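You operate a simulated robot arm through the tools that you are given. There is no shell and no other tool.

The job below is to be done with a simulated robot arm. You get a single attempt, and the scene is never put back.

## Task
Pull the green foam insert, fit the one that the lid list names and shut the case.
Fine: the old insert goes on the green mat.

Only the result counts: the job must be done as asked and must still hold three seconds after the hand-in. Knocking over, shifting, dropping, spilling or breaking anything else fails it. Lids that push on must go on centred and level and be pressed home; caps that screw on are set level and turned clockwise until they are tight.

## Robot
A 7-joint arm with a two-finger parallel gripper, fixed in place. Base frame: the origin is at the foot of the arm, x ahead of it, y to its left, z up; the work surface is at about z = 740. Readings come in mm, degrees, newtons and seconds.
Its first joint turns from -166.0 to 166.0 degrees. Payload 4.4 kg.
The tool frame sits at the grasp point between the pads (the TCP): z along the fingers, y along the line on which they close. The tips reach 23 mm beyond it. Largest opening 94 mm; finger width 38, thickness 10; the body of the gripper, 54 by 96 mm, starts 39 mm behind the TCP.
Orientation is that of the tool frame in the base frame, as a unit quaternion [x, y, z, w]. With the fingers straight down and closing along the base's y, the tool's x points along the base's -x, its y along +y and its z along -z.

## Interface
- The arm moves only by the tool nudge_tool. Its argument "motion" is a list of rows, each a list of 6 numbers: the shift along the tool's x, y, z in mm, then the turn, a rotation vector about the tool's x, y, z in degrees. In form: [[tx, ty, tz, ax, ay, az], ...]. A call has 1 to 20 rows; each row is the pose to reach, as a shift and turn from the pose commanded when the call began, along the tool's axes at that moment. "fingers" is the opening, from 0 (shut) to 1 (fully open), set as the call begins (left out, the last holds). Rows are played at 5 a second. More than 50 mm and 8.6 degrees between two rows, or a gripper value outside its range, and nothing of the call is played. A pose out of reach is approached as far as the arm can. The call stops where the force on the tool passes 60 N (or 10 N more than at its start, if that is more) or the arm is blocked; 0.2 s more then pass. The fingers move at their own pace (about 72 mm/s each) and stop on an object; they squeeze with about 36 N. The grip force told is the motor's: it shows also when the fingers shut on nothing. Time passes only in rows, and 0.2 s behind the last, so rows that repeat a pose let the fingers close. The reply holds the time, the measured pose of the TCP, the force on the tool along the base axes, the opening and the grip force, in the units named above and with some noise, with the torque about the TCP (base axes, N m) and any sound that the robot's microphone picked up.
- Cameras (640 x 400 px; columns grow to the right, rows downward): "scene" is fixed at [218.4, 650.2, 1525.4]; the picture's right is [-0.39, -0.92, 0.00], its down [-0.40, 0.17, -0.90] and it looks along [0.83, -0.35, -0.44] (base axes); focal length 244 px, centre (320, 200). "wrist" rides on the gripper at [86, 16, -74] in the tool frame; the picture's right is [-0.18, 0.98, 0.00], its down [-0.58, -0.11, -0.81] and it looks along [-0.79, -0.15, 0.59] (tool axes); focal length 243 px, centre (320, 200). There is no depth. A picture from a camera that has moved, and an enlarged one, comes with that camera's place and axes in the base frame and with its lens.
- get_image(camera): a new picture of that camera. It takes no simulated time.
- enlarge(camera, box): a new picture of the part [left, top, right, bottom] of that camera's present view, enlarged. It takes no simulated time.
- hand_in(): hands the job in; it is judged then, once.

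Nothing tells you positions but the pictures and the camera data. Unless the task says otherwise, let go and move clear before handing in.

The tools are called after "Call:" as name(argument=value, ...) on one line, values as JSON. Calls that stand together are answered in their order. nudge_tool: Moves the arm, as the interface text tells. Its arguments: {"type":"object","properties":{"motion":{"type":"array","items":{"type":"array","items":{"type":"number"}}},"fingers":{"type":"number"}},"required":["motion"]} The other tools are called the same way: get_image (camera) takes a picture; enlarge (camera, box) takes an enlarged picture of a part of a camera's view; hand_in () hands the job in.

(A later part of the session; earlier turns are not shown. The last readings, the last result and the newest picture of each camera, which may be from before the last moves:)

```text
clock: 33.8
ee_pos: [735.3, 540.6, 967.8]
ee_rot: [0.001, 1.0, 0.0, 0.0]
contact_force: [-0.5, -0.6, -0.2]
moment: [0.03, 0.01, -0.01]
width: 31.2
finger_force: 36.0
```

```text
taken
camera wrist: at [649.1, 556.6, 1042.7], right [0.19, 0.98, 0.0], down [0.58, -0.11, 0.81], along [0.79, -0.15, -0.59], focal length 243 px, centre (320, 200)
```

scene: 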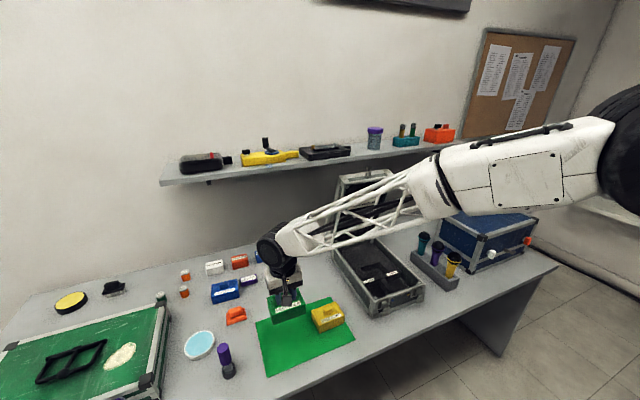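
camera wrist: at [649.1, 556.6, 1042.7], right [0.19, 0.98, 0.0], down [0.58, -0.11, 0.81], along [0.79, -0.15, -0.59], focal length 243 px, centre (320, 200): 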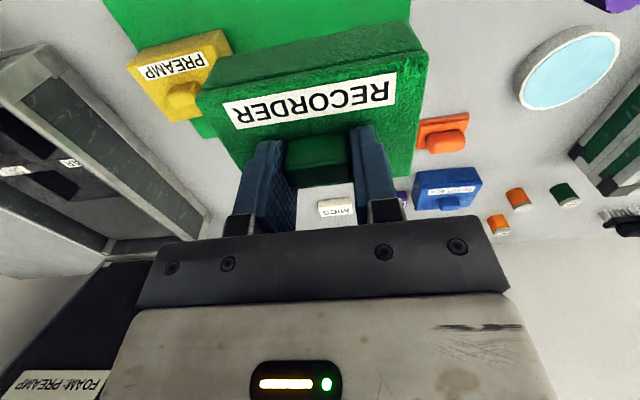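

The mat below this spot is clear. I'm lowering quickly to just above the mat, then slowly until it touches.

Call:
nudge_tool(motion=[[0, 0, 20, 0, 0, 0], [0, 0, 45, 0, 0, 0], [0, 0, 70, 0, 0, 0], [0, 0, 95, 0, 0, 0], [0, 0, 118, 0, 0, 0], [0, 0, 136, 0, 0, 0], [0, 0, 146, 0, 0, 0], [0, 0, 150, 0, 0, 0], [0, 0, 152, 0, 0, 0], [0, 0, 154, 0, 0, 0], [0, 0, 154, 0, 0, 0]])

Call:
enlarge(camera="scene", box=[240, 280, 360, 355])

```text
clock: 36.2
ee_pos: [735.2, 539.4, 814.1]
ee_rot: [0.0, 1.0, 0.0, 0.0]
contact_force: [0.1, -0.1, -1.3]
moment: [-0.01, 0.01, -0.01]
width: 31.2
finger_force: 36.1
```

```text
5.33 times, centred on (300, 318) of scene
camera zoom: at [218.4, 650.2, 1525.4], right [-0.39, -0.92, 0.0], down [-0.4, 0.17, -0.9], along [0.83, -0.35, -0.44], focal length 1298 px, centre (427, -427)
```

zoom: 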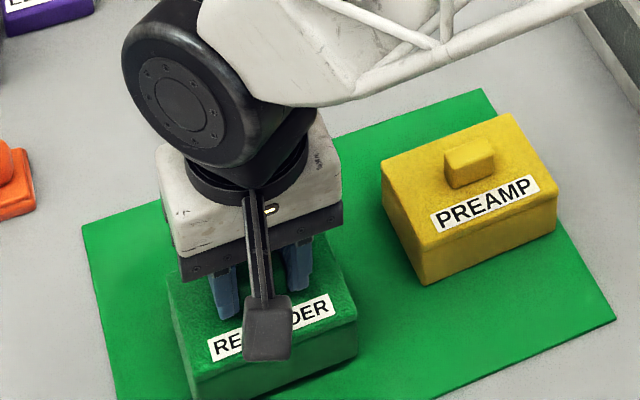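

Call:
nudge_tool(motion=[[0, 0, 1, 0, 0, 0], [0, 0, 2, 0, 0, 0], [0, 0, 3, 0, 0, 0], [0, 0, 4, 0, 0, 0], [0, 0, 5, 0, 0, 0], [0, 0, 5, 0, 0, 0]])

```text
clock: 37.6
ee_pos: [734.8, 540.7, 809.3]
ee_rot: [0.001, 1.0, 0.0, 0.0]
contact_force: [-0.2, 0.5, -1.3]
moment: [0.02, 0.04, 0.0]
width: 31.4
finger_force: 36.0
```

Call:
nudge_tool(motion=[[0, 0, 0.7, 0, 0, 0], [0, 0, 1.4, 0, 0, 0], [0, 0, 2.1, 0, 0, 0], [0, 0, 2.8, 0, 0, 0], [0, 0, 3.2, 0, 0, 0], [0, 0, 3.2, 0, 0, 0]])

Call:
enlarge(camera="scene", box=[240, 300, 360, 375])

```text
clock: 39.0
ee_pos: [735.9, 540.3, 806.9]
ee_rot: [0.001, 1.0, 0.0, 0.001]
contact_force: [-6.2, -4.6, 32.2]
moment: [-0.12, 0.11, 0.01]
width: 31.0
finger_force: 35.8
```

```text
5.33 times, centred on (300, 338) of scene
camera zoom: at [218.4, 650.2, 1525.4], right [-0.39, -0.92, 0.0], down [-0.4, 0.17, -0.9], along [0.83, -0.35, -0.44], focal length 1298 px, centre (427, -533)
```

zoom: 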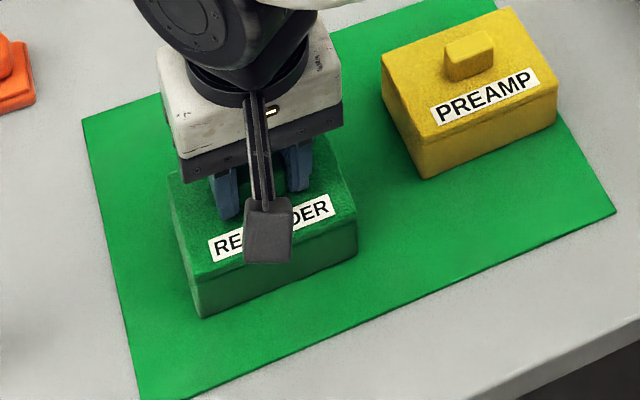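

It is resting on the mat at TCP z ≈ 807. I'm easing off the pressure and opening the fingers.

Call:
nudge_tool(motion=[[0, 0, -1.2, 0, 0, 0], [0, 0, -1.2, 0, 0, 0]])

Call:
nudge_tool(motion=[[0, 0, 0, 0, 0, 0], [0, 0, 0, 0, 0, 0], [0, 0, 0, 0, 0, 0]], fingers=0.6)

Call:
nudge_tool(motion=[[0, 0, -5, 0, 0, 0], [0, 0, -15, 0, 0, 0], [0, 0, -35, 0, 0, 0], [0, 0, -60, 0, 0, 0], [0, 0, -90, 0, 0, 0], [0, 0, -120, 0, 0, 0], [0, 0, -140, 0, 0, 0], [0, 0, -150, 0, 0, 0], [0, 0, -150, 0, 0, 0]])

Call:
enlarge(camera="scene", box=[240, 280, 368, 360])

Call:
get_image(camera="wrist")

```text
clock: 39.6
ee_pos: [735.3, 538.8, 807.4]
ee_rot: [0.001, 1.0, 0.0, 0.001]
contact_force: [6.5, 5.6, 21.2]
moment: [0.18, -0.58, -0.02]
width: 31.6
finger_force: 35.6
```

```text
clock: 40.4
ee_pos: [735.6, 538.5, 807.9]
ee_rot: [0.001, 1.0, -0.001, 0.0]
contact_force: [-1.4, 0.0, 25.1]
moment: [0.0, 0.08, 0.0]
width: 49.5
finger_force: 0.1
```

```text
clock: 42.4
ee_pos: [733.8, 539.4, 958.0]
ee_rot: [0.001, 1.0, 0.0, 0.0]
contact_force: [-0.2, -0.2, 0.3]
moment: [0.0, 0.01, -0.01]
width: 56.4
finger_force: 0.0
```

```text
5.00 times, centred on (304, 320) of scene
camera zoom: at [218.4, 650.2, 1525.4], right [-0.39, -0.92, 0.0], down [-0.4, 0.17, -0.9], along [0.83, -0.35, -0.44], focal length 1217 px, centre (400, -400)
```

zoom: 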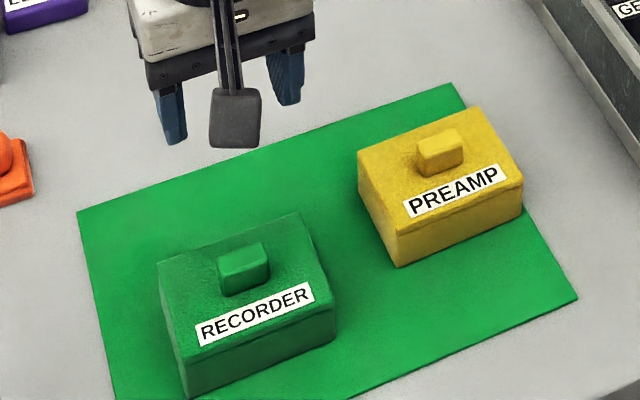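

```text
taken
camera wrist: at [648.9, 556.4, 1032.8], right [0.19, 0.98, 0.0], down [0.58, -0.11, 0.81], along [0.79, -0.15, -0.59], focal length 243 px, centre (320, 200)
```

wrist: 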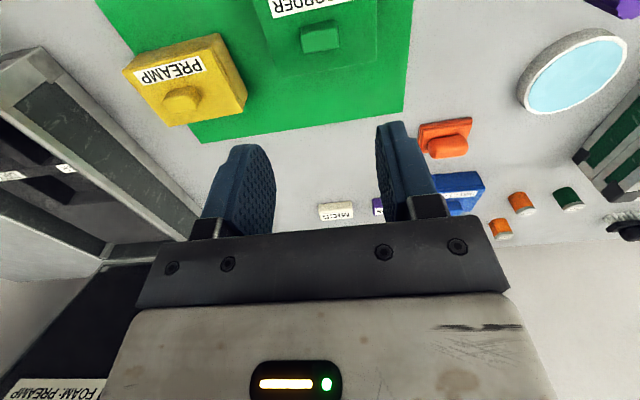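

The green insert is standing squarely on the mat. Next I move above the yellow PREAMP insert, whose knob I estimate at (766, 388).

Call:
nudge_tool(motion=[[-5, -25, 0, 0, 0, 0], [-12, -60, 0, 0, 0, 0], [-19, -95, 0, 0, 0, 0], [-26, -125, 0, 0, 0, 0], [-31, -145, 0, 0, 0, 0], [-31, -151, 20, 0, 0, 0], [-31, -151, 40, 0, 0, 0], [-31, -151, 40, 0, 0, 0]], fingers=0.65)

Call:
get_image(camera="wrist")

Call:
enlarge(camera="wrist", box=[240, 0, 400, 100])

```text
clock: 44.2
ee_pos: [765.7, 387.5, 917.3]
ee_rot: [0.001, 1.0, 0.001, 0.0]
contact_force: [0.2, -0.2, -0.3]
moment: [0.03, -0.02, 0.03]
width: 60.9
finger_force: 0.0
```

```text
taken
camera wrist: at [680.0, 405.3, 991.8], right [0.19, 0.98, 0.0], down [0.58, -0.11, 0.81], along [0.79, -0.15, -0.59], focal length 243 px, centre (320, 200)
```

wrist: 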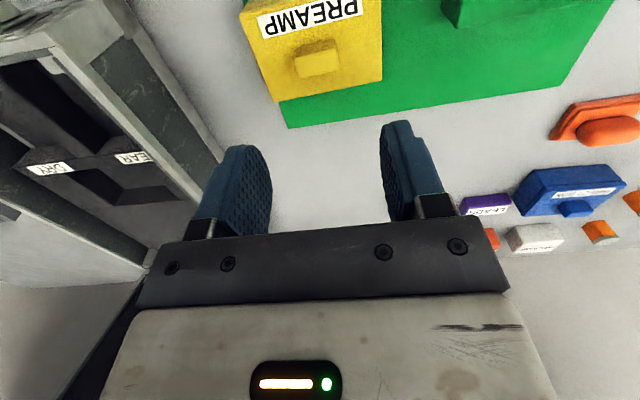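

```text
4.00 times, centred on (320, 50) of wrist
camera zoom: at [680.0, 405.3, 991.8], right [0.19, 0.98, 0.0], down [0.58, -0.11, 0.81], along [0.79, -0.15, -0.59], focal length 970 px, centre (320, 800)
```

zoom: 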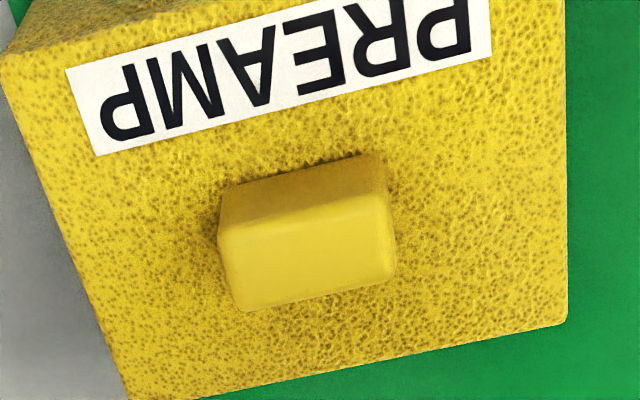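

The yellow insert's knob centre is about (766.5, 387.6). Before taking it, I'll move over the empty pocket to measure its position and yaw precisely.

Call:
nudge_tool(motion=[[-5, -30, -10, 0, 0, 0], [-13, -68, -23, 0, 0, 0], [-21, -106, -23, 0, 0, 0], [-29, -144, -23, 0, 0, 0], [-37, -182, -23, 0, 0, 0], [-45, -220, -23, 0, 0, 0], [-52, -256, -23, 0, 0, 0], [-54, -271.5, -23, 0, 0, 0], [-54, -271.5, -23, 0, 0, 0], [-54, -271.5, -23, 0, 0, 0]])

Call:
get_image(camera="wrist")

Call:
enlarge(camera="wrist", box=[240, 50, 400, 150])

Call:
enlarge(camera="scene", box=[340, 245, 420, 295])

```text
clock: 46.4
ee_pos: [818.8, 117.2, 941.6]
ee_rot: [0.001, 1.0, 0.0, 0.0]
contact_force: [0.9, 0.2, 0.0]
moment: [0.02, 0.01, 0.01]
width: 61.0
finger_force: 0.0
```

```text
taken
camera wrist: at [733.6, 134.1, 1015.6], right [0.19, 0.98, 0.0], down [0.58, -0.11, 0.81], along [0.79, -0.15, -0.59], focal length 243 px, centre (320, 200)
```

wrist: 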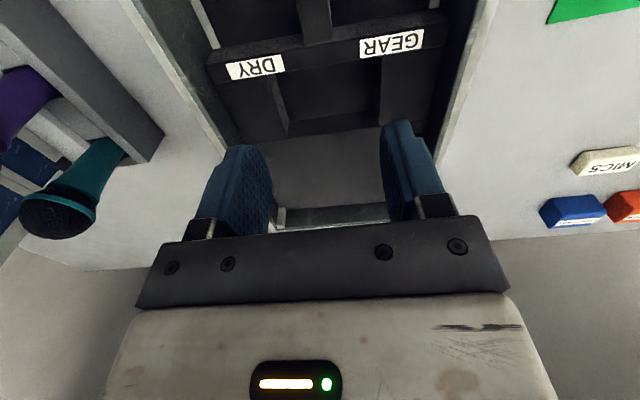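

```text
4.00 times, centred on (320, 100) of wrist
camera zoom: at [733.6, 134.1, 1015.6], right [0.19, 0.98, 0.0], down [0.58, -0.11, 0.81], along [0.79, -0.15, -0.59], focal length 970 px, centre (320, 600)
```

zoom: 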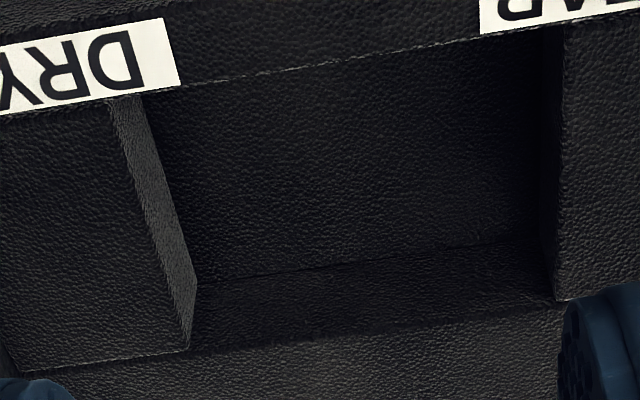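

```text
8.00 times, centred on (380, 270) of scene
camera zoom: at [218.4, 650.2, 1525.4], right [-0.39, -0.92, 0.0], down [-0.4, 0.17, -0.9], along [0.83, -0.35, -0.44], focal length 1948 px, centre (-160, -360)
```

zoom: 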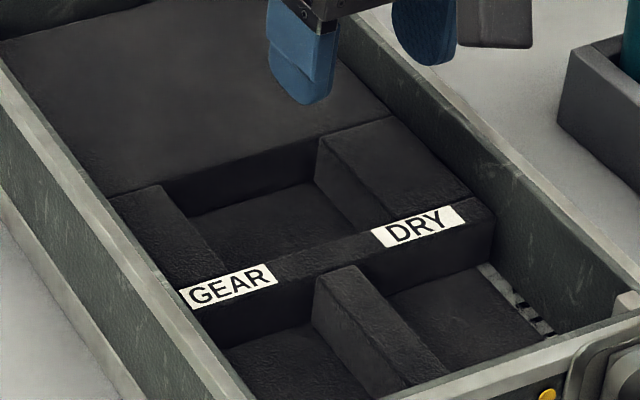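

I'm zooming in further to get the yaw and location of the pocket accurately.

Call:
enlarge(camera="scene", box=[352, 258, 400, 288])

Call:
enlarge(camera="scene", box=[262, 316, 326, 356])

Call:
enlarge(camera="wrist", box=[256, 60, 336, 110])

Call:
enlarge(camera="wrist", box=[336, 50, 416, 100])

Call:
enlarge(camera="wrist", box=[256, 100, 336, 150])

Call:
enlarge(camera="wrist", box=[336, 90, 416, 140])

```text
13.33 times, centred on (376, 273) of scene
camera zoom: at [218.4, 650.2, 1525.4], right [-0.39, -0.92, 0.0], down [-0.4, 0.17, -0.9], along [0.83, -0.35, -0.44], focal length 3246 px, centre (-427, -773)
```

zoom: 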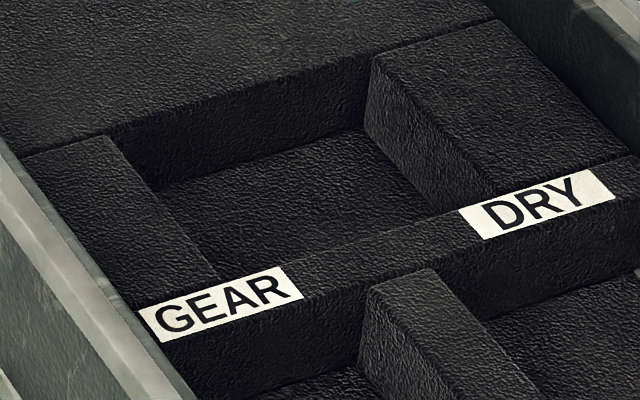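

```text
10.00 times, centred on (294, 336) of scene
camera zoom: at [218.4, 650.2, 1525.4], right [-0.39, -0.92, 0.0], down [-0.4, 0.17, -0.9], along [0.83, -0.35, -0.44], focal length 2435 px, centre (580, -1160)
```

zoom: 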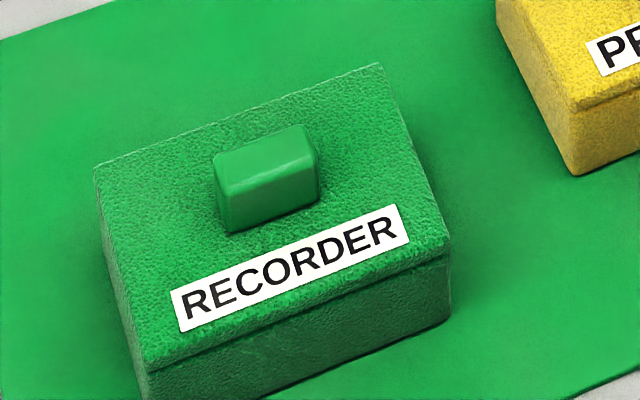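

```text
8.00 times, centred on (296, 85) of wrist
camera zoom: at [733.6, 134.1, 1015.6], right [0.19, 0.98, 0.0], down [0.58, -0.11, 0.81], along [0.79, -0.15, -0.59], focal length 1941 px, centre (512, 1120)
```

zoom: 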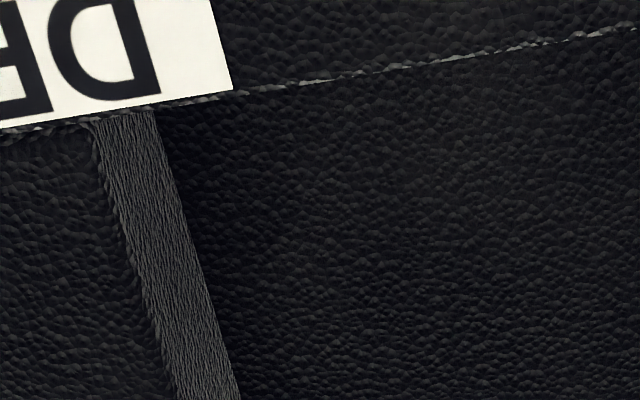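

```text
8.00 times, centred on (376, 75) of wrist
camera zoom: at [733.6, 134.1, 1015.6], right [0.19, 0.98, 0.0], down [0.58, -0.11, 0.81], along [0.79, -0.15, -0.59], focal length 1941 px, centre (-128, 1200)
```

zoom: 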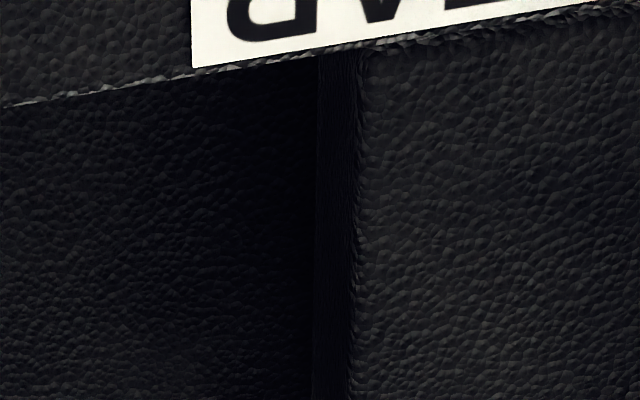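

```text
8.00 times, centred on (296, 125) of wrist
camera zoom: at [733.6, 134.1, 1015.6], right [0.19, 0.98, 0.0], down [0.58, -0.11, 0.81], along [0.79, -0.15, -0.59], focal length 1941 px, centre (512, 800)
```

zoom: 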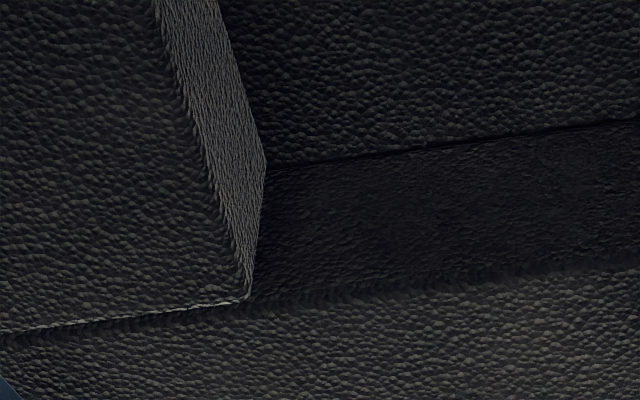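

```text
8.00 times, centred on (376, 115) of wrist
camera zoom: at [733.6, 134.1, 1015.6], right [0.19, 0.98, 0.0], down [0.58, -0.11, 0.81], along [0.79, -0.15, -0.59], focal length 1941 px, centre (-128, 880)
```

zoom: 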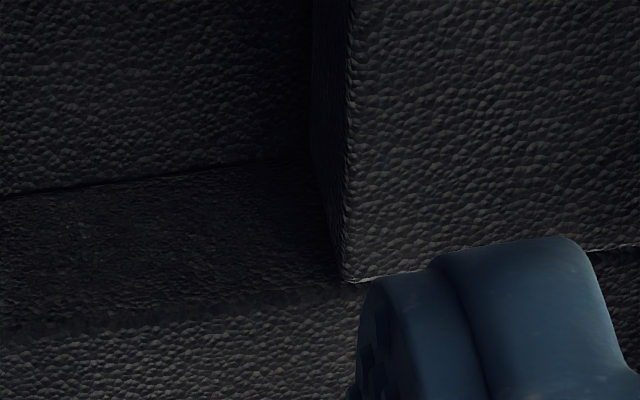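

The pocket is about 102 × 71 mm and turned roughly -1.3° (clockwise). The seated knob position was TCP ≈ (873.8, 115). I'm going back to grasp the yellow insert the same way.

Call:
nudge_tool(motion=[[5, 30, 0, 0, 0, 0], [13, 68, 0, 0, 0, 0], [21, 106, 0, 0, 0, 0], [29, 144, 0, 0, 0, 0], [37, 182, 0, 0, 0, 0], [45, 220, 0, 0, 0, 0], [50, 254, 0, 0, 0, 0], [52, 270, 0, 0, 0, 0], [52, 270, 30, 0, 0, 0], [52, 270, 65, 0, 0, 0], [52, 270, 95, 0, 0, 0], [52, 270, 115, 0, 0, 0], [52, 270, 125, 0, 0, 0], [52, 270, 128, 0, 0, 0], [52, 270, 128, 0, 0, 0]], fingers=0.65)

Call:
enlarge(camera="wrist", box=[190, 60, 450, 222])

Call:
enlarge(camera="scene", box=[290, 290, 370, 340])

```text
clock: 49.6
ee_pos: [768.6, 386.4, 811.5]
ee_rot: [0.001, 1.0, 0.0, 0.0]
contact_force: [-0.1, 0.9, 0.0]
moment: [0.03, -0.01, 0.02]
width: 61.2
finger_force: 0.0
```

```text
2.46 times, centred on (320, 141) of wrist
camera zoom: at [682.0, 403.5, 886.9], right [0.19, 0.98, 0.0], down [0.58, -0.11, 0.81], along [0.79, -0.15, -0.59], focal length 597 px, centre (320, 345)
```

zoom: 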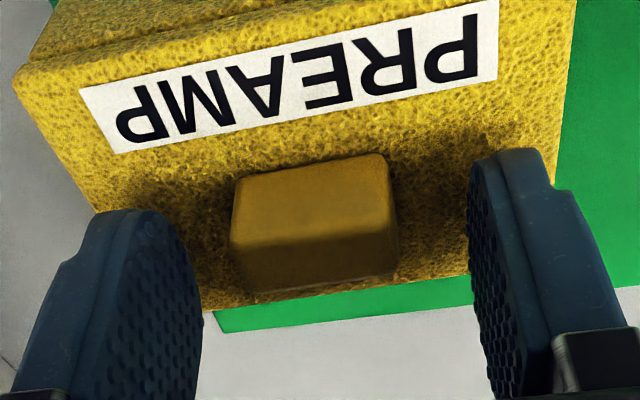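

```text
8.00 times, centred on (330, 315) of scene
camera zoom: at [218.4, 650.2, 1525.4], right [-0.39, -0.92, 0.0], down [-0.4, 0.17, -0.9], along [0.83, -0.35, -0.44], focal length 1948 px, centre (240, -720)
```

zoom: 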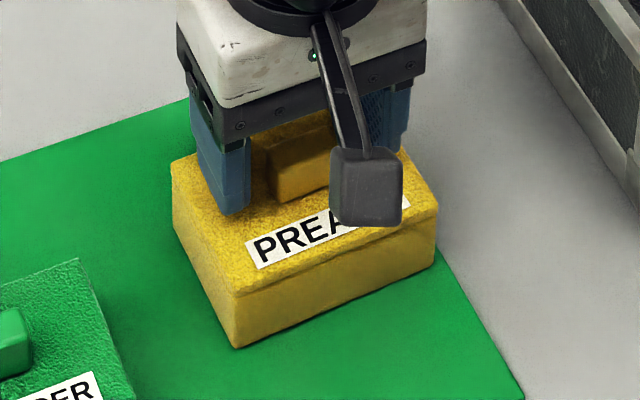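

The label shows the yellow insert is turned about +1.7°, while the pocket is at about -1.5°. I'm turning the tool to match the knob, lowering to just above the plate, and gripping.

Call:
nudge_tool(motion=[[1.3, 0, 0, 0, 0, -1.7], [1.3, 0, 1, 0, 0, -1.7], [1.3, 0, 2, 0, 0, -1.7], [1.3, 0, 3, 0, 0, -1.7], [1.3, 0, 4, 0, 0, -1.7], [1.3, 0, 4, 0, 0, -1.7]], fingers=0.65)

Call:
enlarge(camera="wrist", box=[190, 60, 450, 222])

```text
clock: 51.0
ee_pos: [767.0, 387.2, 808.4]
ee_rot: [-0.014, 1.0, 0.0, 0.001]
contact_force: [0.5, -0.1, 0.0]
moment: [-0.05, -0.01, -0.01]
width: 61.1
finger_force: 0.2
```

```text
2.46 times, centred on (320, 141) of wrist
camera zoom: at [680.3, 401.1, 882.9], right [0.16, 0.99, 0.0], down [0.58, -0.09, 0.81], along [0.8, -0.13, -0.59], focal length 597 px, centre (320, 345)
```

zoom: 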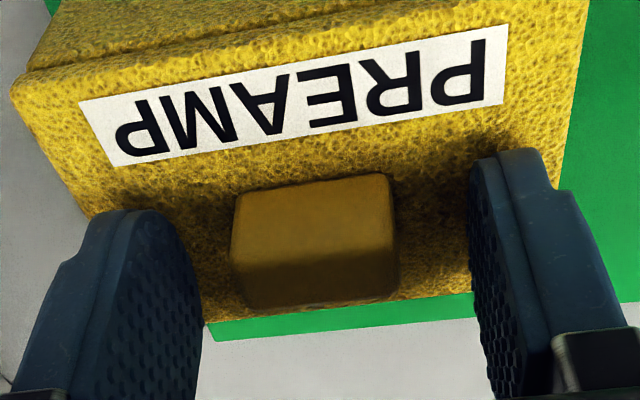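

Now the tool is aligned with the insert, so I'm lowering the last bit and closing.

Call:
nudge_tool(motion=[[0, 0, 0.6, 0, 0, 0], [0, 0, 1.2, 0, 0, 0], [0, 0, 1.2, 0, 0, 0]], fingers=0.65)

Call:
nudge_tool(motion=[[0, 0, 0, 0, 0, 0], [0, 0, 0, 0, 0, 0], [0, 0, 0, 0, 0, 0], [0, 0, 0, 0, 0, 0], [0, 0, 0, 0, 0, 0]], fingers=0)

Call:
nudge_tool(motion=[[0, 0, -2, 0, 0, 0], [0, 0, -5, 0, 0, 0], [0, 0, -9, 0, 0, 0], [0, 0, -14, 0, 0, 0], [0, 0, -20, 0, 0, 0], [0, 0, -20, 0, 0, 0]])

Call:
enlarge(camera="wrist", box=[190, 60, 450, 222])

Call:
enlarge(camera="scene", box=[270, 280, 366, 340])

```text
clock: 51.8
ee_pos: [766.7, 386.6, 807.6]
ee_rot: [-0.014, 1.0, -0.001, 0.0]
contact_force: [-3.5, -1.0, 9.6]
moment: [-0.07, 0.11, 0.01]
width: 61.1
finger_force: 0.0
```

```text
clock: 53.0
ee_pos: [767.5, 386.6, 807.5]
ee_rot: [-0.014, 1.0, 0.0, 0.001]
contact_force: [2.9, 3.4, 16.7]
moment: [0.07, -0.08, -0.04]
width: 31.2
finger_force: 36.1
```

```text
clock: 54.4
ee_pos: [767.5, 385.8, 828.5]
ee_rot: [-0.014, 1.0, 0.001, 0.0]
contact_force: [-0.1, -0.5, -1.2]
moment: [-0.01, 0.02, 0.01]
width: 31.1
finger_force: 35.4
```

```text
2.46 times, centred on (320, 141) of wrist
camera zoom: at [680.8, 401.3, 901.9], right [0.16, 0.99, 0.0], down [0.58, -0.09, 0.81], along [0.8, -0.13, -0.59], focal length 597 px, centre (320, 345)
```

zoom: 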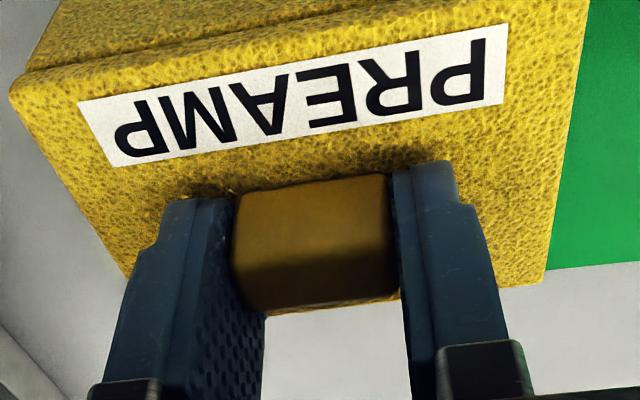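

```text
6.67 times, centred on (318, 310) of scene
camera zoom: at [218.4, 650.2, 1525.4], right [-0.39, -0.92, 0.0], down [-0.4, 0.17, -0.9], along [0.83, -0.35, -0.44], focal length 1623 px, centre (333, -533)
```

zoom: 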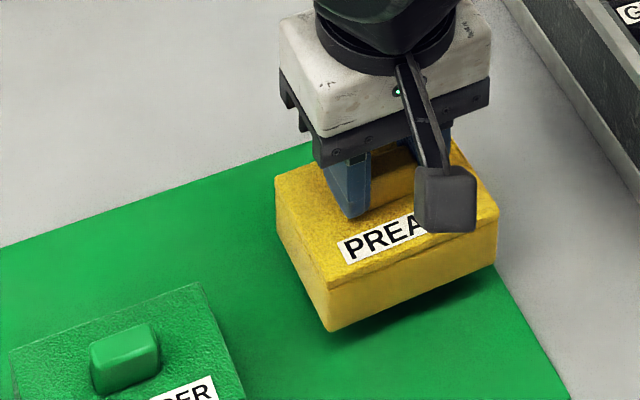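

The yellow insert is held level and square in the grip. I'm lifting it clear of the rim, carrying it over the pocket, and turning to the pocket's yaw.

Call:
nudge_tool(motion=[[0, 0, -25, 0, 0, 0], [0, 0, -60, 0, 0, 0], [0, 0, -95, 0, 0, 0], [0, 0, -125, 0, 0, 0], [-3, -9, -132, 0, 0, 0], [-11, -30, -132, 0, 0, 0.5], [-21, -58, -132, 0, 0, 1], [-31, -86, -132, 0, 0, 1.5], [-41, -114, -132, 0, 0, 2], [-51, -142, -132, 0, 0, 2.5], [-61, -170, -132, 0, 0, 3], [-71, -198, -132, 0, 0, 3.2], [-81, -226, -132, 0, 0, 3.2], [-91, -252, -132, 0, 0, 3.2], [-97, -268, -132, 0, 0, 3.2], [-98.8, -274, -132, 0, 0, 3.2], [-98.8, -274, -132, 0, 0, 3.2], [-98.8, -274, -132, 0, 0, 3.2]])

Call:
get_image(camera="scene")

Call:
enlarge(camera="scene", box=[340, 225, 420, 275])

Call:
get_image(camera="wrist")

```text
clock: 58.2
ee_pos: [873.4, 113.4, 958.2]
ee_rot: [0.014, 1.0, 0.0, 0.0]
contact_force: [-0.7, -0.4, -0.4]
moment: [0.03, 0.02, 0.03]
width: 31.2
finger_force: 36.1
```

```text
taken
```

scene: 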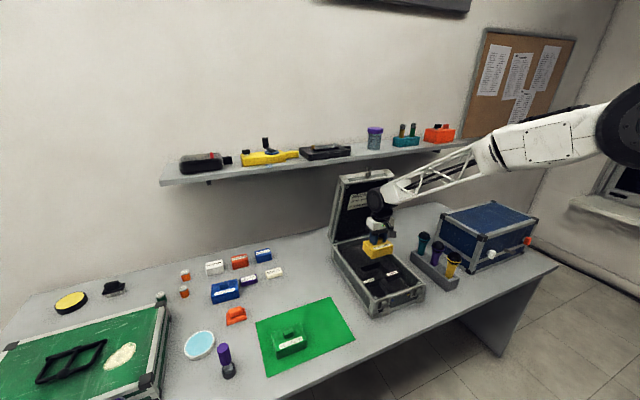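

```text
8.00 times, centred on (380, 250) of scene
camera zoom: at [218.4, 650.2, 1525.4], right [-0.39, -0.92, 0.0], down [-0.4, 0.17, -0.9], along [0.83, -0.35, -0.44], focal length 1948 px, centre (-160, -200)
```

zoom: 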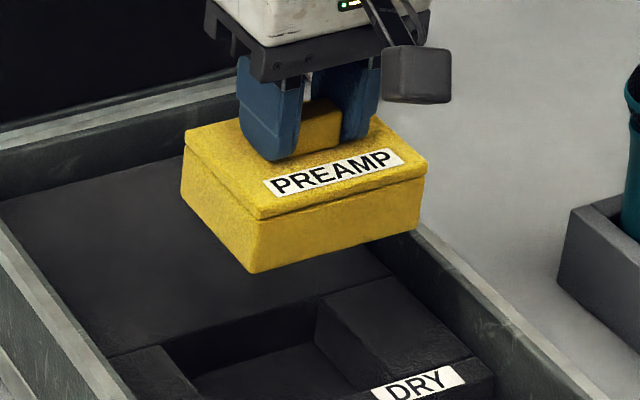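

```text
taken
camera wrist: at [788.2, 134.2, 1033.9], right [0.21, 0.98, 0.0], down [0.58, -0.12, 0.81], along [0.79, -0.17, -0.59], focal length 243 px, centre (320, 200)
```

wrist: 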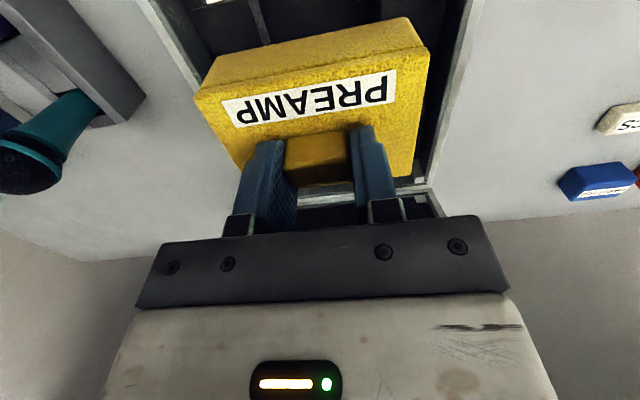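

The insert is over the pocket, less than a millimetre off the target. I'm lowering it to just above the pocket mouth to check alignment.

Call:
nudge_tool(motion=[[0, 0.4, 15, 0, 0, 0], [0, 0.4, 35, 0, 0, 0], [0, 0.4, 55, 0, 0, 0], [0, 0.4, 70, 0, 0, 0], [0, 0.4, 80, 0, 0, 0], [0, 0.4, 86, 0, 0, 0], [0, 0.4, 88, 0, 0, 0], [0, 0.4, 88, 0, 0, 0]])

Call:
enlarge(camera="scene", box=[348, 240, 412, 280])

Call:
get_image(camera="wrist")

Call:
enlarge(camera="wrist", box=[190, 0, 446, 160])

```text
clock: 60.0
ee_pos: [873.6, 115.6, 871.3]
ee_rot: [0.014, 1.0, 0.0, 0.0]
contact_force: [0.2, -0.1, -1.0]
moment: [-0.03, -0.04, 0.0]
width: 31.2
finger_force: 35.6
```

```text
10.00 times, centred on (380, 260) of scene
camera zoom: at [218.4, 650.2, 1525.4], right [-0.39, -0.92, 0.0], down [-0.4, 0.17, -0.9], along [0.83, -0.35, -0.44], focal length 2435 px, centre (-280, -400)
```

zoom: 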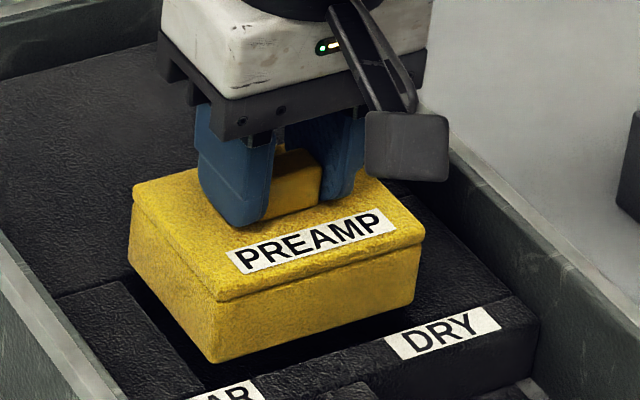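

```text
taken
camera wrist: at [788.1, 135.2, 945.6], right [0.21, 0.98, 0.0], down [0.58, -0.12, 0.81], along [0.79, -0.17, -0.59], focal length 243 px, centre (320, 200)
```

wrist: 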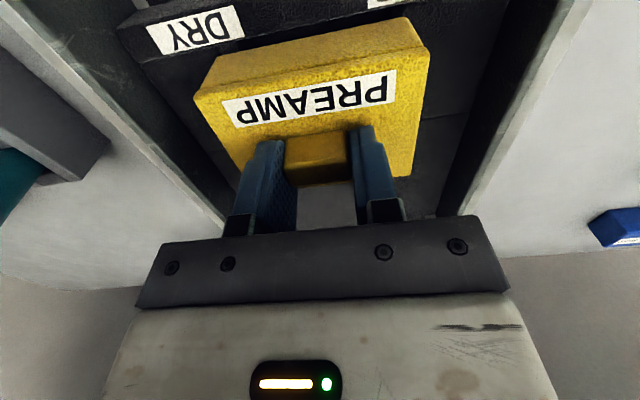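

```text
2.50 times, centred on (318, 80) of wrist
camera zoom: at [788.1, 135.2, 945.6], right [0.21, 0.98, 0.0], down [0.58, -0.12, 0.81], along [0.79, -0.17, -0.59], focal length 606 px, centre (325, 500)
```

zoom: 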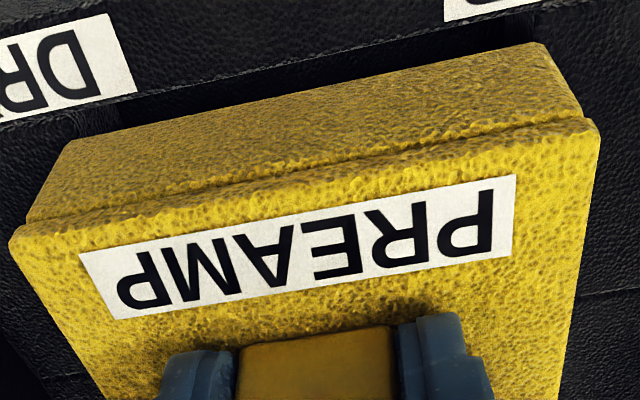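

Call:
nudge_tool(motion=[[0, -0.5, 1, 0, 0, 0], [0, -0.5, 2, 0, 0, 0], [0, -0.5, 3, 0, 0, 0], [0, -0.5, 4, 0, 0, 0], [0, -0.5, 5, 0, 0, 0], [0, -0.5, 6, 0, 0, 0], [0, -0.5, 6.8, 0, 0, 0], [0, -0.5, 7.5, 0, 0, 0]])

Call:
enlarge(camera="wrist", box=[190, 0, 446, 160])

Call:
enlarge(camera="scene", box=[348, 240, 412, 280])

```text
clock: 61.8
ee_pos: [873.1, 114.9, 863.4]
ee_rot: [0.014, 1.0, 0.0, 0.0]
contact_force: [0.3, 0.0, 0.4]
moment: [0.03, 0.02, 0.0]
width: 31.3
finger_force: 35.8
```

```text
2.50 times, centred on (318, 80) of wrist
camera zoom: at [787.8, 134.7, 938.2], right [0.21, 0.98, 0.0], down [0.58, -0.12, 0.81], along [0.79, -0.17, -0.59], focal length 606 px, centre (325, 500)
```

zoom: 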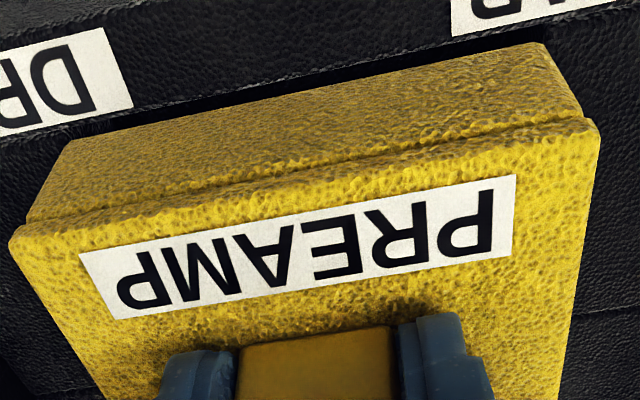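

```text
10.00 times, centred on (380, 260) of scene
camera zoom: at [218.4, 650.2, 1525.4], right [-0.39, -0.92, 0.0], down [-0.4, 0.17, -0.9], along [0.83, -0.35, -0.44], focal length 2435 px, centre (-280, -400)
```

zoom: 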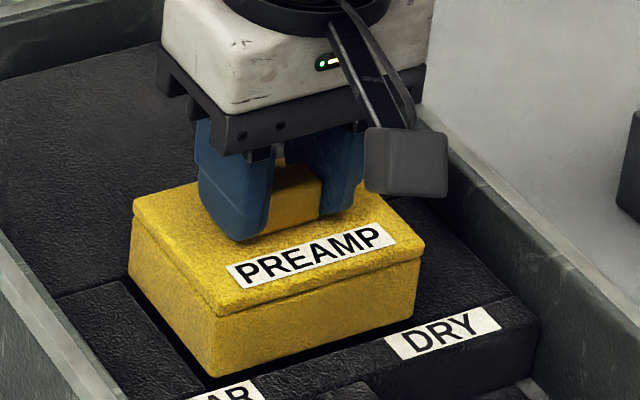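

Call:
nudge_tool(motion=[[-0.3, 0, 0.7, 0, 0, 0], [-0.3, 0, 1.4, 0, 0, 0], [-0.3, 0, 2.1, 0, 0, 0], [-0.3, 0, 2.8, 0, 0, 0], [-0.3, 0, 3.5, 0, 0, 0], [-0.3, 0, 4.2, 0, 0, 0], [-0.3, 0, 4.9, 0, 0, 0], [-0.3, 0, 5.6, 0, 0, 0]])

Call:
enlarge(camera="wrist", box=[190, 0, 446, 160])

Call:
enlarge(camera="scene", box=[348, 245, 412, 285])

```text
clock: 63.6
ee_pos: [872.6, 116.7, 857.2]
ee_rot: [0.014, 1.0, 0.0, 0.001]
contact_force: [0.5, -0.2, -1.2]
moment: [-0.01, 0.0, 0.01]
width: 31.0
finger_force: 35.5
```

```text
2.50 times, centred on (318, 80) of wrist
camera zoom: at [787.8, 135.0, 932.8], right [0.21, 0.98, 0.0], down [0.58, -0.12, 0.81], along [0.79, -0.17, -0.59], focal length 606 px, centre (325, 500)
```

zoom: 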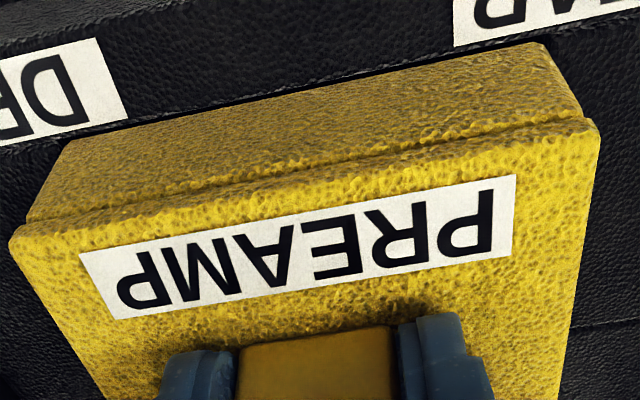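

```text
10.00 times, centred on (380, 265) of scene
camera zoom: at [218.4, 650.2, 1525.4], right [-0.39, -0.92, 0.0], down [-0.4, 0.17, -0.9], along [0.83, -0.35, -0.44], focal length 2435 px, centre (-280, -450)
```

zoom: 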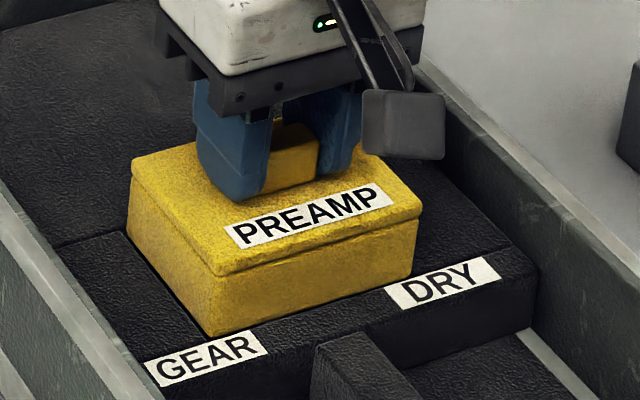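

Call:
nudge_tool(motion=[[0, 0, 0.7, 0, 0, 0], [0, 0, 1.4, 0, 0, 0], [0, 0, 2.1, 0, 0, 0], [0, 0, 2.8, 0, 0, 0], [0, 0, 3.5, 0, 0, 0]])

Call:
enlarge(camera="wrist", box=[190, 0, 446, 160])

Call:
enlarge(camera="scene", box=[348, 245, 412, 285])

```text
clock: 64.8
ee_pos: [872.6, 115.9, 855.1]
ee_rot: [0.014, 1.0, -0.001, 0.0]
contact_force: [-0.9, -0.6, -0.7]
moment: [0.04, 0.01, 0.01]
width: 31.0
finger_force: 35.5
```

```text
2.50 times, centred on (318, 80) of wrist
camera zoom: at [788.2, 134.7, 929.2], right [0.21, 0.98, 0.0], down [0.58, -0.12, 0.81], along [0.79, -0.17, -0.59], focal length 606 px, centre (325, 500)
```

zoom: 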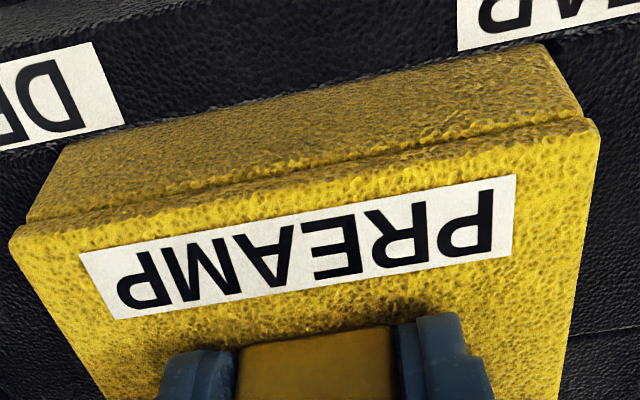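

```text
10.00 times, centred on (380, 265) of scene
camera zoom: at [218.4, 650.2, 1525.4], right [-0.39, -0.92, 0.0], down [-0.4, 0.17, -0.9], along [0.83, -0.35, -0.44], focal length 2435 px, centre (-280, -450)
```

zoom: 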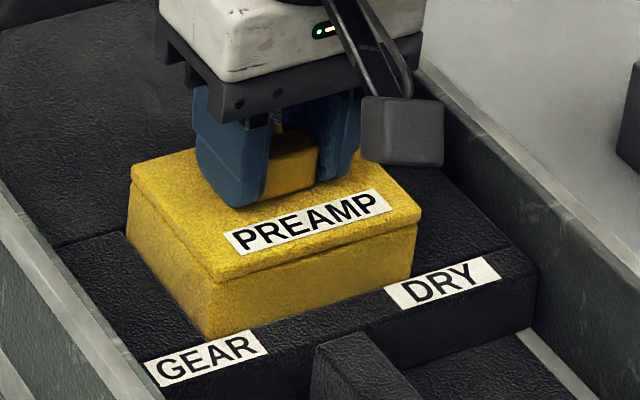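

No contact forces so far, and the bottom edge is entering the mouth. I continue slowly.

Call:
nudge_tool(motion=[[0, 0, 0.6, 0, 0, 0], [0, 0, 1.2, 0, 0, 0], [0, 0, 1.8, 0, 0, 0], [0, 0, 2.4, 0, 0, 0], [0, 0, 3.0, 0, 0, 0], [0, 0, 3.6, 0, 0, 0], [0, 0, 4.2, 0, 0, 0]])

Call:
enlarge(camera="wrist", box=[190, 0, 446, 160])

Call:
enlarge(camera="scene", box=[348, 245, 412, 285])

```text
clock: 66.4
ee_pos: [873.7, 115.5, 850.3]
ee_rot: [0.014, 1.0, 0.0, 0.001]
contact_force: [1.3, 0.2, 0.5]
moment: [-0.04, -0.03, 0.08]
width: 31.1
finger_force: 35.9
```

```text
2.50 times, centred on (318, 80) of wrist
camera zoom: at [788.2, 134.7, 925.2], right [0.21, 0.98, 0.0], down [0.58, -0.12, 0.81], along [0.79, -0.17, -0.59], focal length 606 px, centre (325, 500)
```

zoom: 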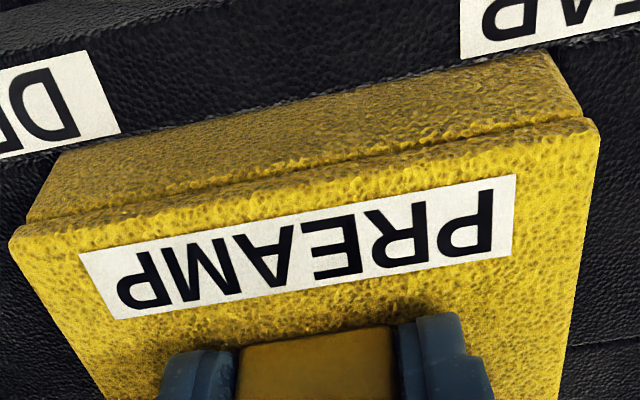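

```text
10.00 times, centred on (380, 265) of scene
camera zoom: at [218.4, 650.2, 1525.4], right [-0.39, -0.92, 0.0], down [-0.4, 0.17, -0.9], along [0.83, -0.35, -0.44], focal length 2435 px, centre (-280, -450)
```

zoom: 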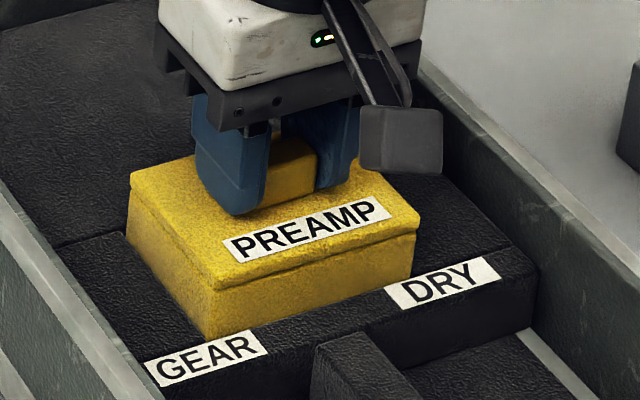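

It is sliding into the pocket with almost no force. I continue down slowly.

Call:
nudge_tool(motion=[[0, 0, 0.7, 0, 0, 0], [0, 0, 1.4, 0, 0, 0], [0, 0, 2.1, 0, 0, 0], [0, 0, 2.8, 0, 0, 0], [0, 0, 3.5, 0, 0, 0], [0, 0, 4.2, 0, 0, 0], [0, 0, 4.9, 0, 0, 0], [0, 0, 5.6, 0, 0, 0], [0, 0, 6.3, 0, 0, 0], [0, 0, 7.0, 0, 0, 0], [0, 0, 7.7, 0, 0, 0], [0, 0, 8.4, 0, 0, 0]])

Call:
enlarge(camera="scene", box=[348, 245, 412, 285])

```text
clock: 69.0
ee_pos: [873.9, 115.8, 842.4]
ee_rot: [0.013, 1.0, 0.0, 0.0]
contact_force: [0.7, -0.2, -1.0]
moment: [-0.03, 0.03, 0.02]
width: 31.2
finger_force: 35.9
```

```text
10.00 times, centred on (380, 265) of scene
camera zoom: at [218.4, 650.2, 1525.4], right [-0.39, -0.92, 0.0], down [-0.4, 0.17, -0.9], along [0.83, -0.35, -0.44], focal length 2435 px, centre (-280, -450)
```

zoom: 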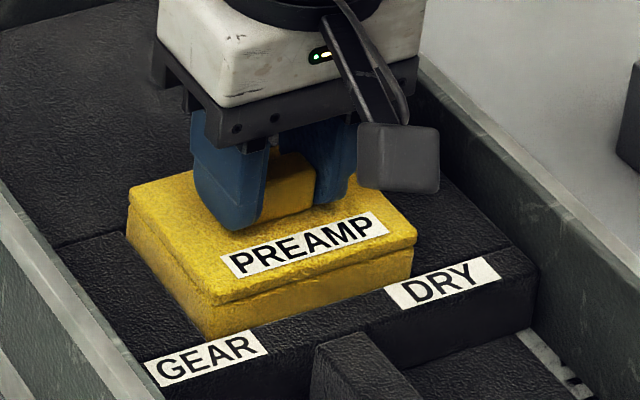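

Call:
nudge_tool(motion=[[0, 0, 0.7, 0, 0, 0], [0, 0, 1.4, 0, 0, 0], [0, 0, 2.1, 0, 0, 0], [0, 0, 2.8, 0, 0, 0], [0, 0, 3.5, 0, 0, 0], [0, 0, 4.2, 0, 0, 0], [0, 0, 4.9, 0, 0, 0], [0, 0, 5.6, 0, 0, 0], [0, 0, 6.3, 0, 0, 0], [0, 0, 7.0, 0, 0, 0], [0, 0, 7.7, 0, 0, 0], [0, 0, 8.4, 0, 0, 0], [0, 0, 9.1, 0, 0, 0], [0, 0, 9.8, 0, 0, 0], [0, 0, 10.5, 0, 0, 0]])

Call:
enlarge(camera="scene", box=[348, 245, 412, 285])

```text
clock: 72.2
ee_pos: [872.6, 115.5, 832.2]
ee_rot: [0.013, 1.0, 0.0, 0.001]
contact_force: [1.6, 0.2, 0.9]
moment: [0.0, -0.04, 0.0]
width: 31.4
finger_force: 36.3
```

```text
10.00 times, centred on (380, 265) of scene
camera zoom: at [218.4, 650.2, 1525.4], right [-0.39, -0.92, 0.0], down [-0.4, 0.17, -0.9], along [0.83, -0.35, -0.44], focal length 2435 px, centre (-280, -450)
```

zoom: 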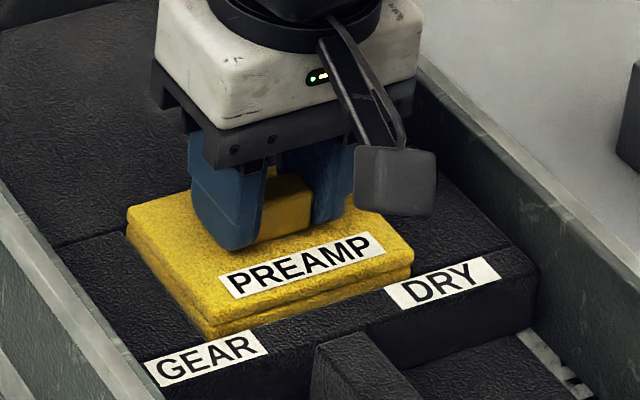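

Call:
nudge_tool(motion=[[0, 0, 0.7, 0, 0, 0], [0, 0, 1.4, 0, 0, 0], [0, 0, 2.1, 0, 0, 0], [0, 0, 2.8, 0, 0, 0], [0, 0, 3.5, 0, 0, 0], [0, 0, 4.2, 0, 0, 0], [0, 0, 4.7, 0, 0, 0], [0, 0, 5.2, 0, 0, 0]])

Call:
enlarge(camera="scene", box=[348, 245, 412, 285])

```text
clock: 74.0
ee_pos: [873.0, 115.1, 827.6]
ee_rot: [0.014, 1.0, 0.0, 0.0]
contact_force: [-1.2, 0.9, 10.2]
moment: [0.08, 0.17, 0.03]
width: 31.4
finger_force: 36.4
```

```text
10.00 times, centred on (380, 265) of scene
camera zoom: at [218.4, 650.2, 1525.4], right [-0.39, -0.92, 0.0], down [-0.4, 0.17, -0.9], along [0.83, -0.35, -0.44], focal length 2435 px, centre (-280, -450)
```

zoom: 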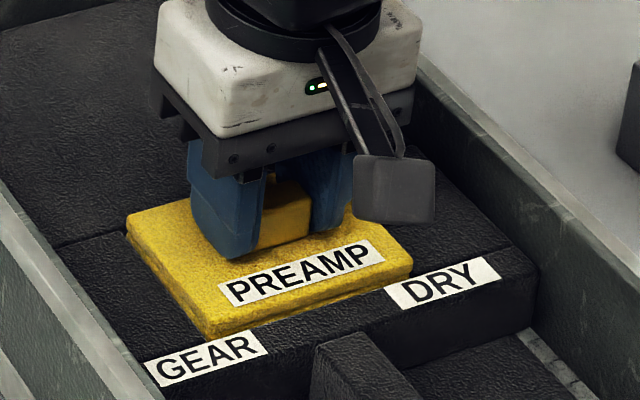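

Now there is 10 N of resistance at TCP 827.6, about where the green one sat. I'm pressing a little more to seat it.

Call:
nudge_tool(motion=[[0, 0, 0.4, 0, 0, 0], [0, 0, 0.8, 0, 0, 0], [0, 0, 1.2, 0, 0, 0], [0, 0, 1.6, 0, 0, 0], [0, 0, 1.6, 0, 0, 0]])

```text
clock: 75.2
ee_pos: [874.5, 114.3, 826.2]
ee_rot: [0.014, 1.0, 0.0, 0.002]
contact_force: [-5.7, -0.2, 42.7]
moment: [-0.02, 0.48, -0.03]
width: 31.2
finger_force: 36.3
```

It is seated, with 43 N at TCP 826. I'm relaxing, opening, and lifting away straight up.

Call:
nudge_tool(motion=[[0, 0, -0.8, 0, 0, 0], [0, 0, -1.4, 0, 0, 0], [0, 0, -1.4, 0, 0, 0]])

Call:
nudge_tool(motion=[[0, 0, 0, 0, 0, 0], [0, 0, 0, 0, 0, 0], [0, 0, 0, 0, 0, 0], [0, 0, 0, 0, 0, 0]], fingers=0.65)

Call:
nudge_tool(motion=[[0, 0, -4, 0, 0, 0], [0, 0, -12, 0, 0, 0], [0, 0, -25, 0, 0, 0], [0, 0, -45, 0, 0, 0], [0, 0, -70, 0, 0, 0], [0, 0, -95, 0, 0, 0], [0, 0, -115, 0, 0, 0], [0, 0, -125, 0, 0, 0], [0, 0, -125, 0, 0, 0]])

Call:
enlarge(camera="scene", box=[348, 245, 412, 285])

Call:
get_image(camera="wrist")

```text
clock: 76.0
ee_pos: [874.2, 114.2, 826.9]
ee_rot: [0.014, 1.0, 0.0, 0.001]
contact_force: [13.2, 1.7, 29.5]
moment: [0.03, -0.7, 0.0]
width: 31.2
finger_force: 35.7
```

```text
clock: 77.0
ee_pos: [874.0, 114.3, 826.0]
ee_rot: [0.014, 1.0, 0.0, 0.0]
contact_force: [-2.6, -0.2, 34.4]
moment: [0.02, 0.16, 0.01]
width: 51.2
finger_force: 0.1
```

```text
clock: 79.0
ee_pos: [874.2, 114.4, 951.3]
ee_rot: [0.013, 1.0, 0.0, 0.0]
contact_force: [0.5, 1.3, 0.7]
moment: [0.0, 0.0, -0.01]
width: 61.2
finger_force: 0.1
```

```text
10.00 times, centred on (380, 265) of scene
camera zoom: at [218.4, 650.2, 1525.4], right [-0.39, -0.92, 0.0], down [-0.4, 0.17, -0.9], along [0.83, -0.35, -0.44], focal length 2435 px, centre (-280, -450)
```

zoom: 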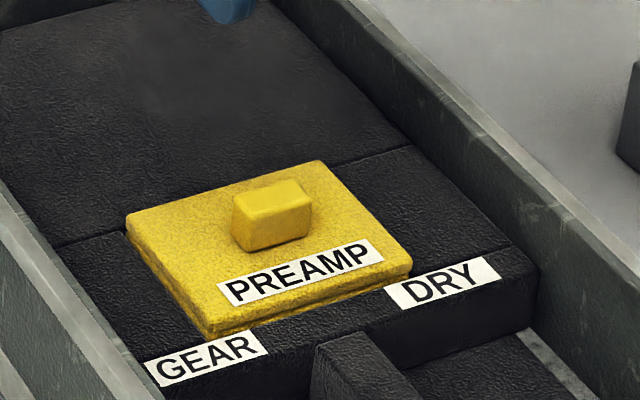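

```text
taken
camera wrist: at [788.8, 134.4, 1026.4], right [0.21, 0.98, 0.0], down [0.58, -0.12, 0.81], along [0.79, -0.17, -0.59], focal length 243 px, centre (320, 200)
```

wrist: 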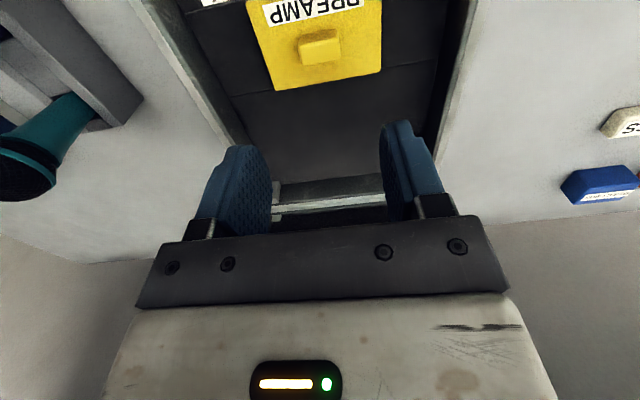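

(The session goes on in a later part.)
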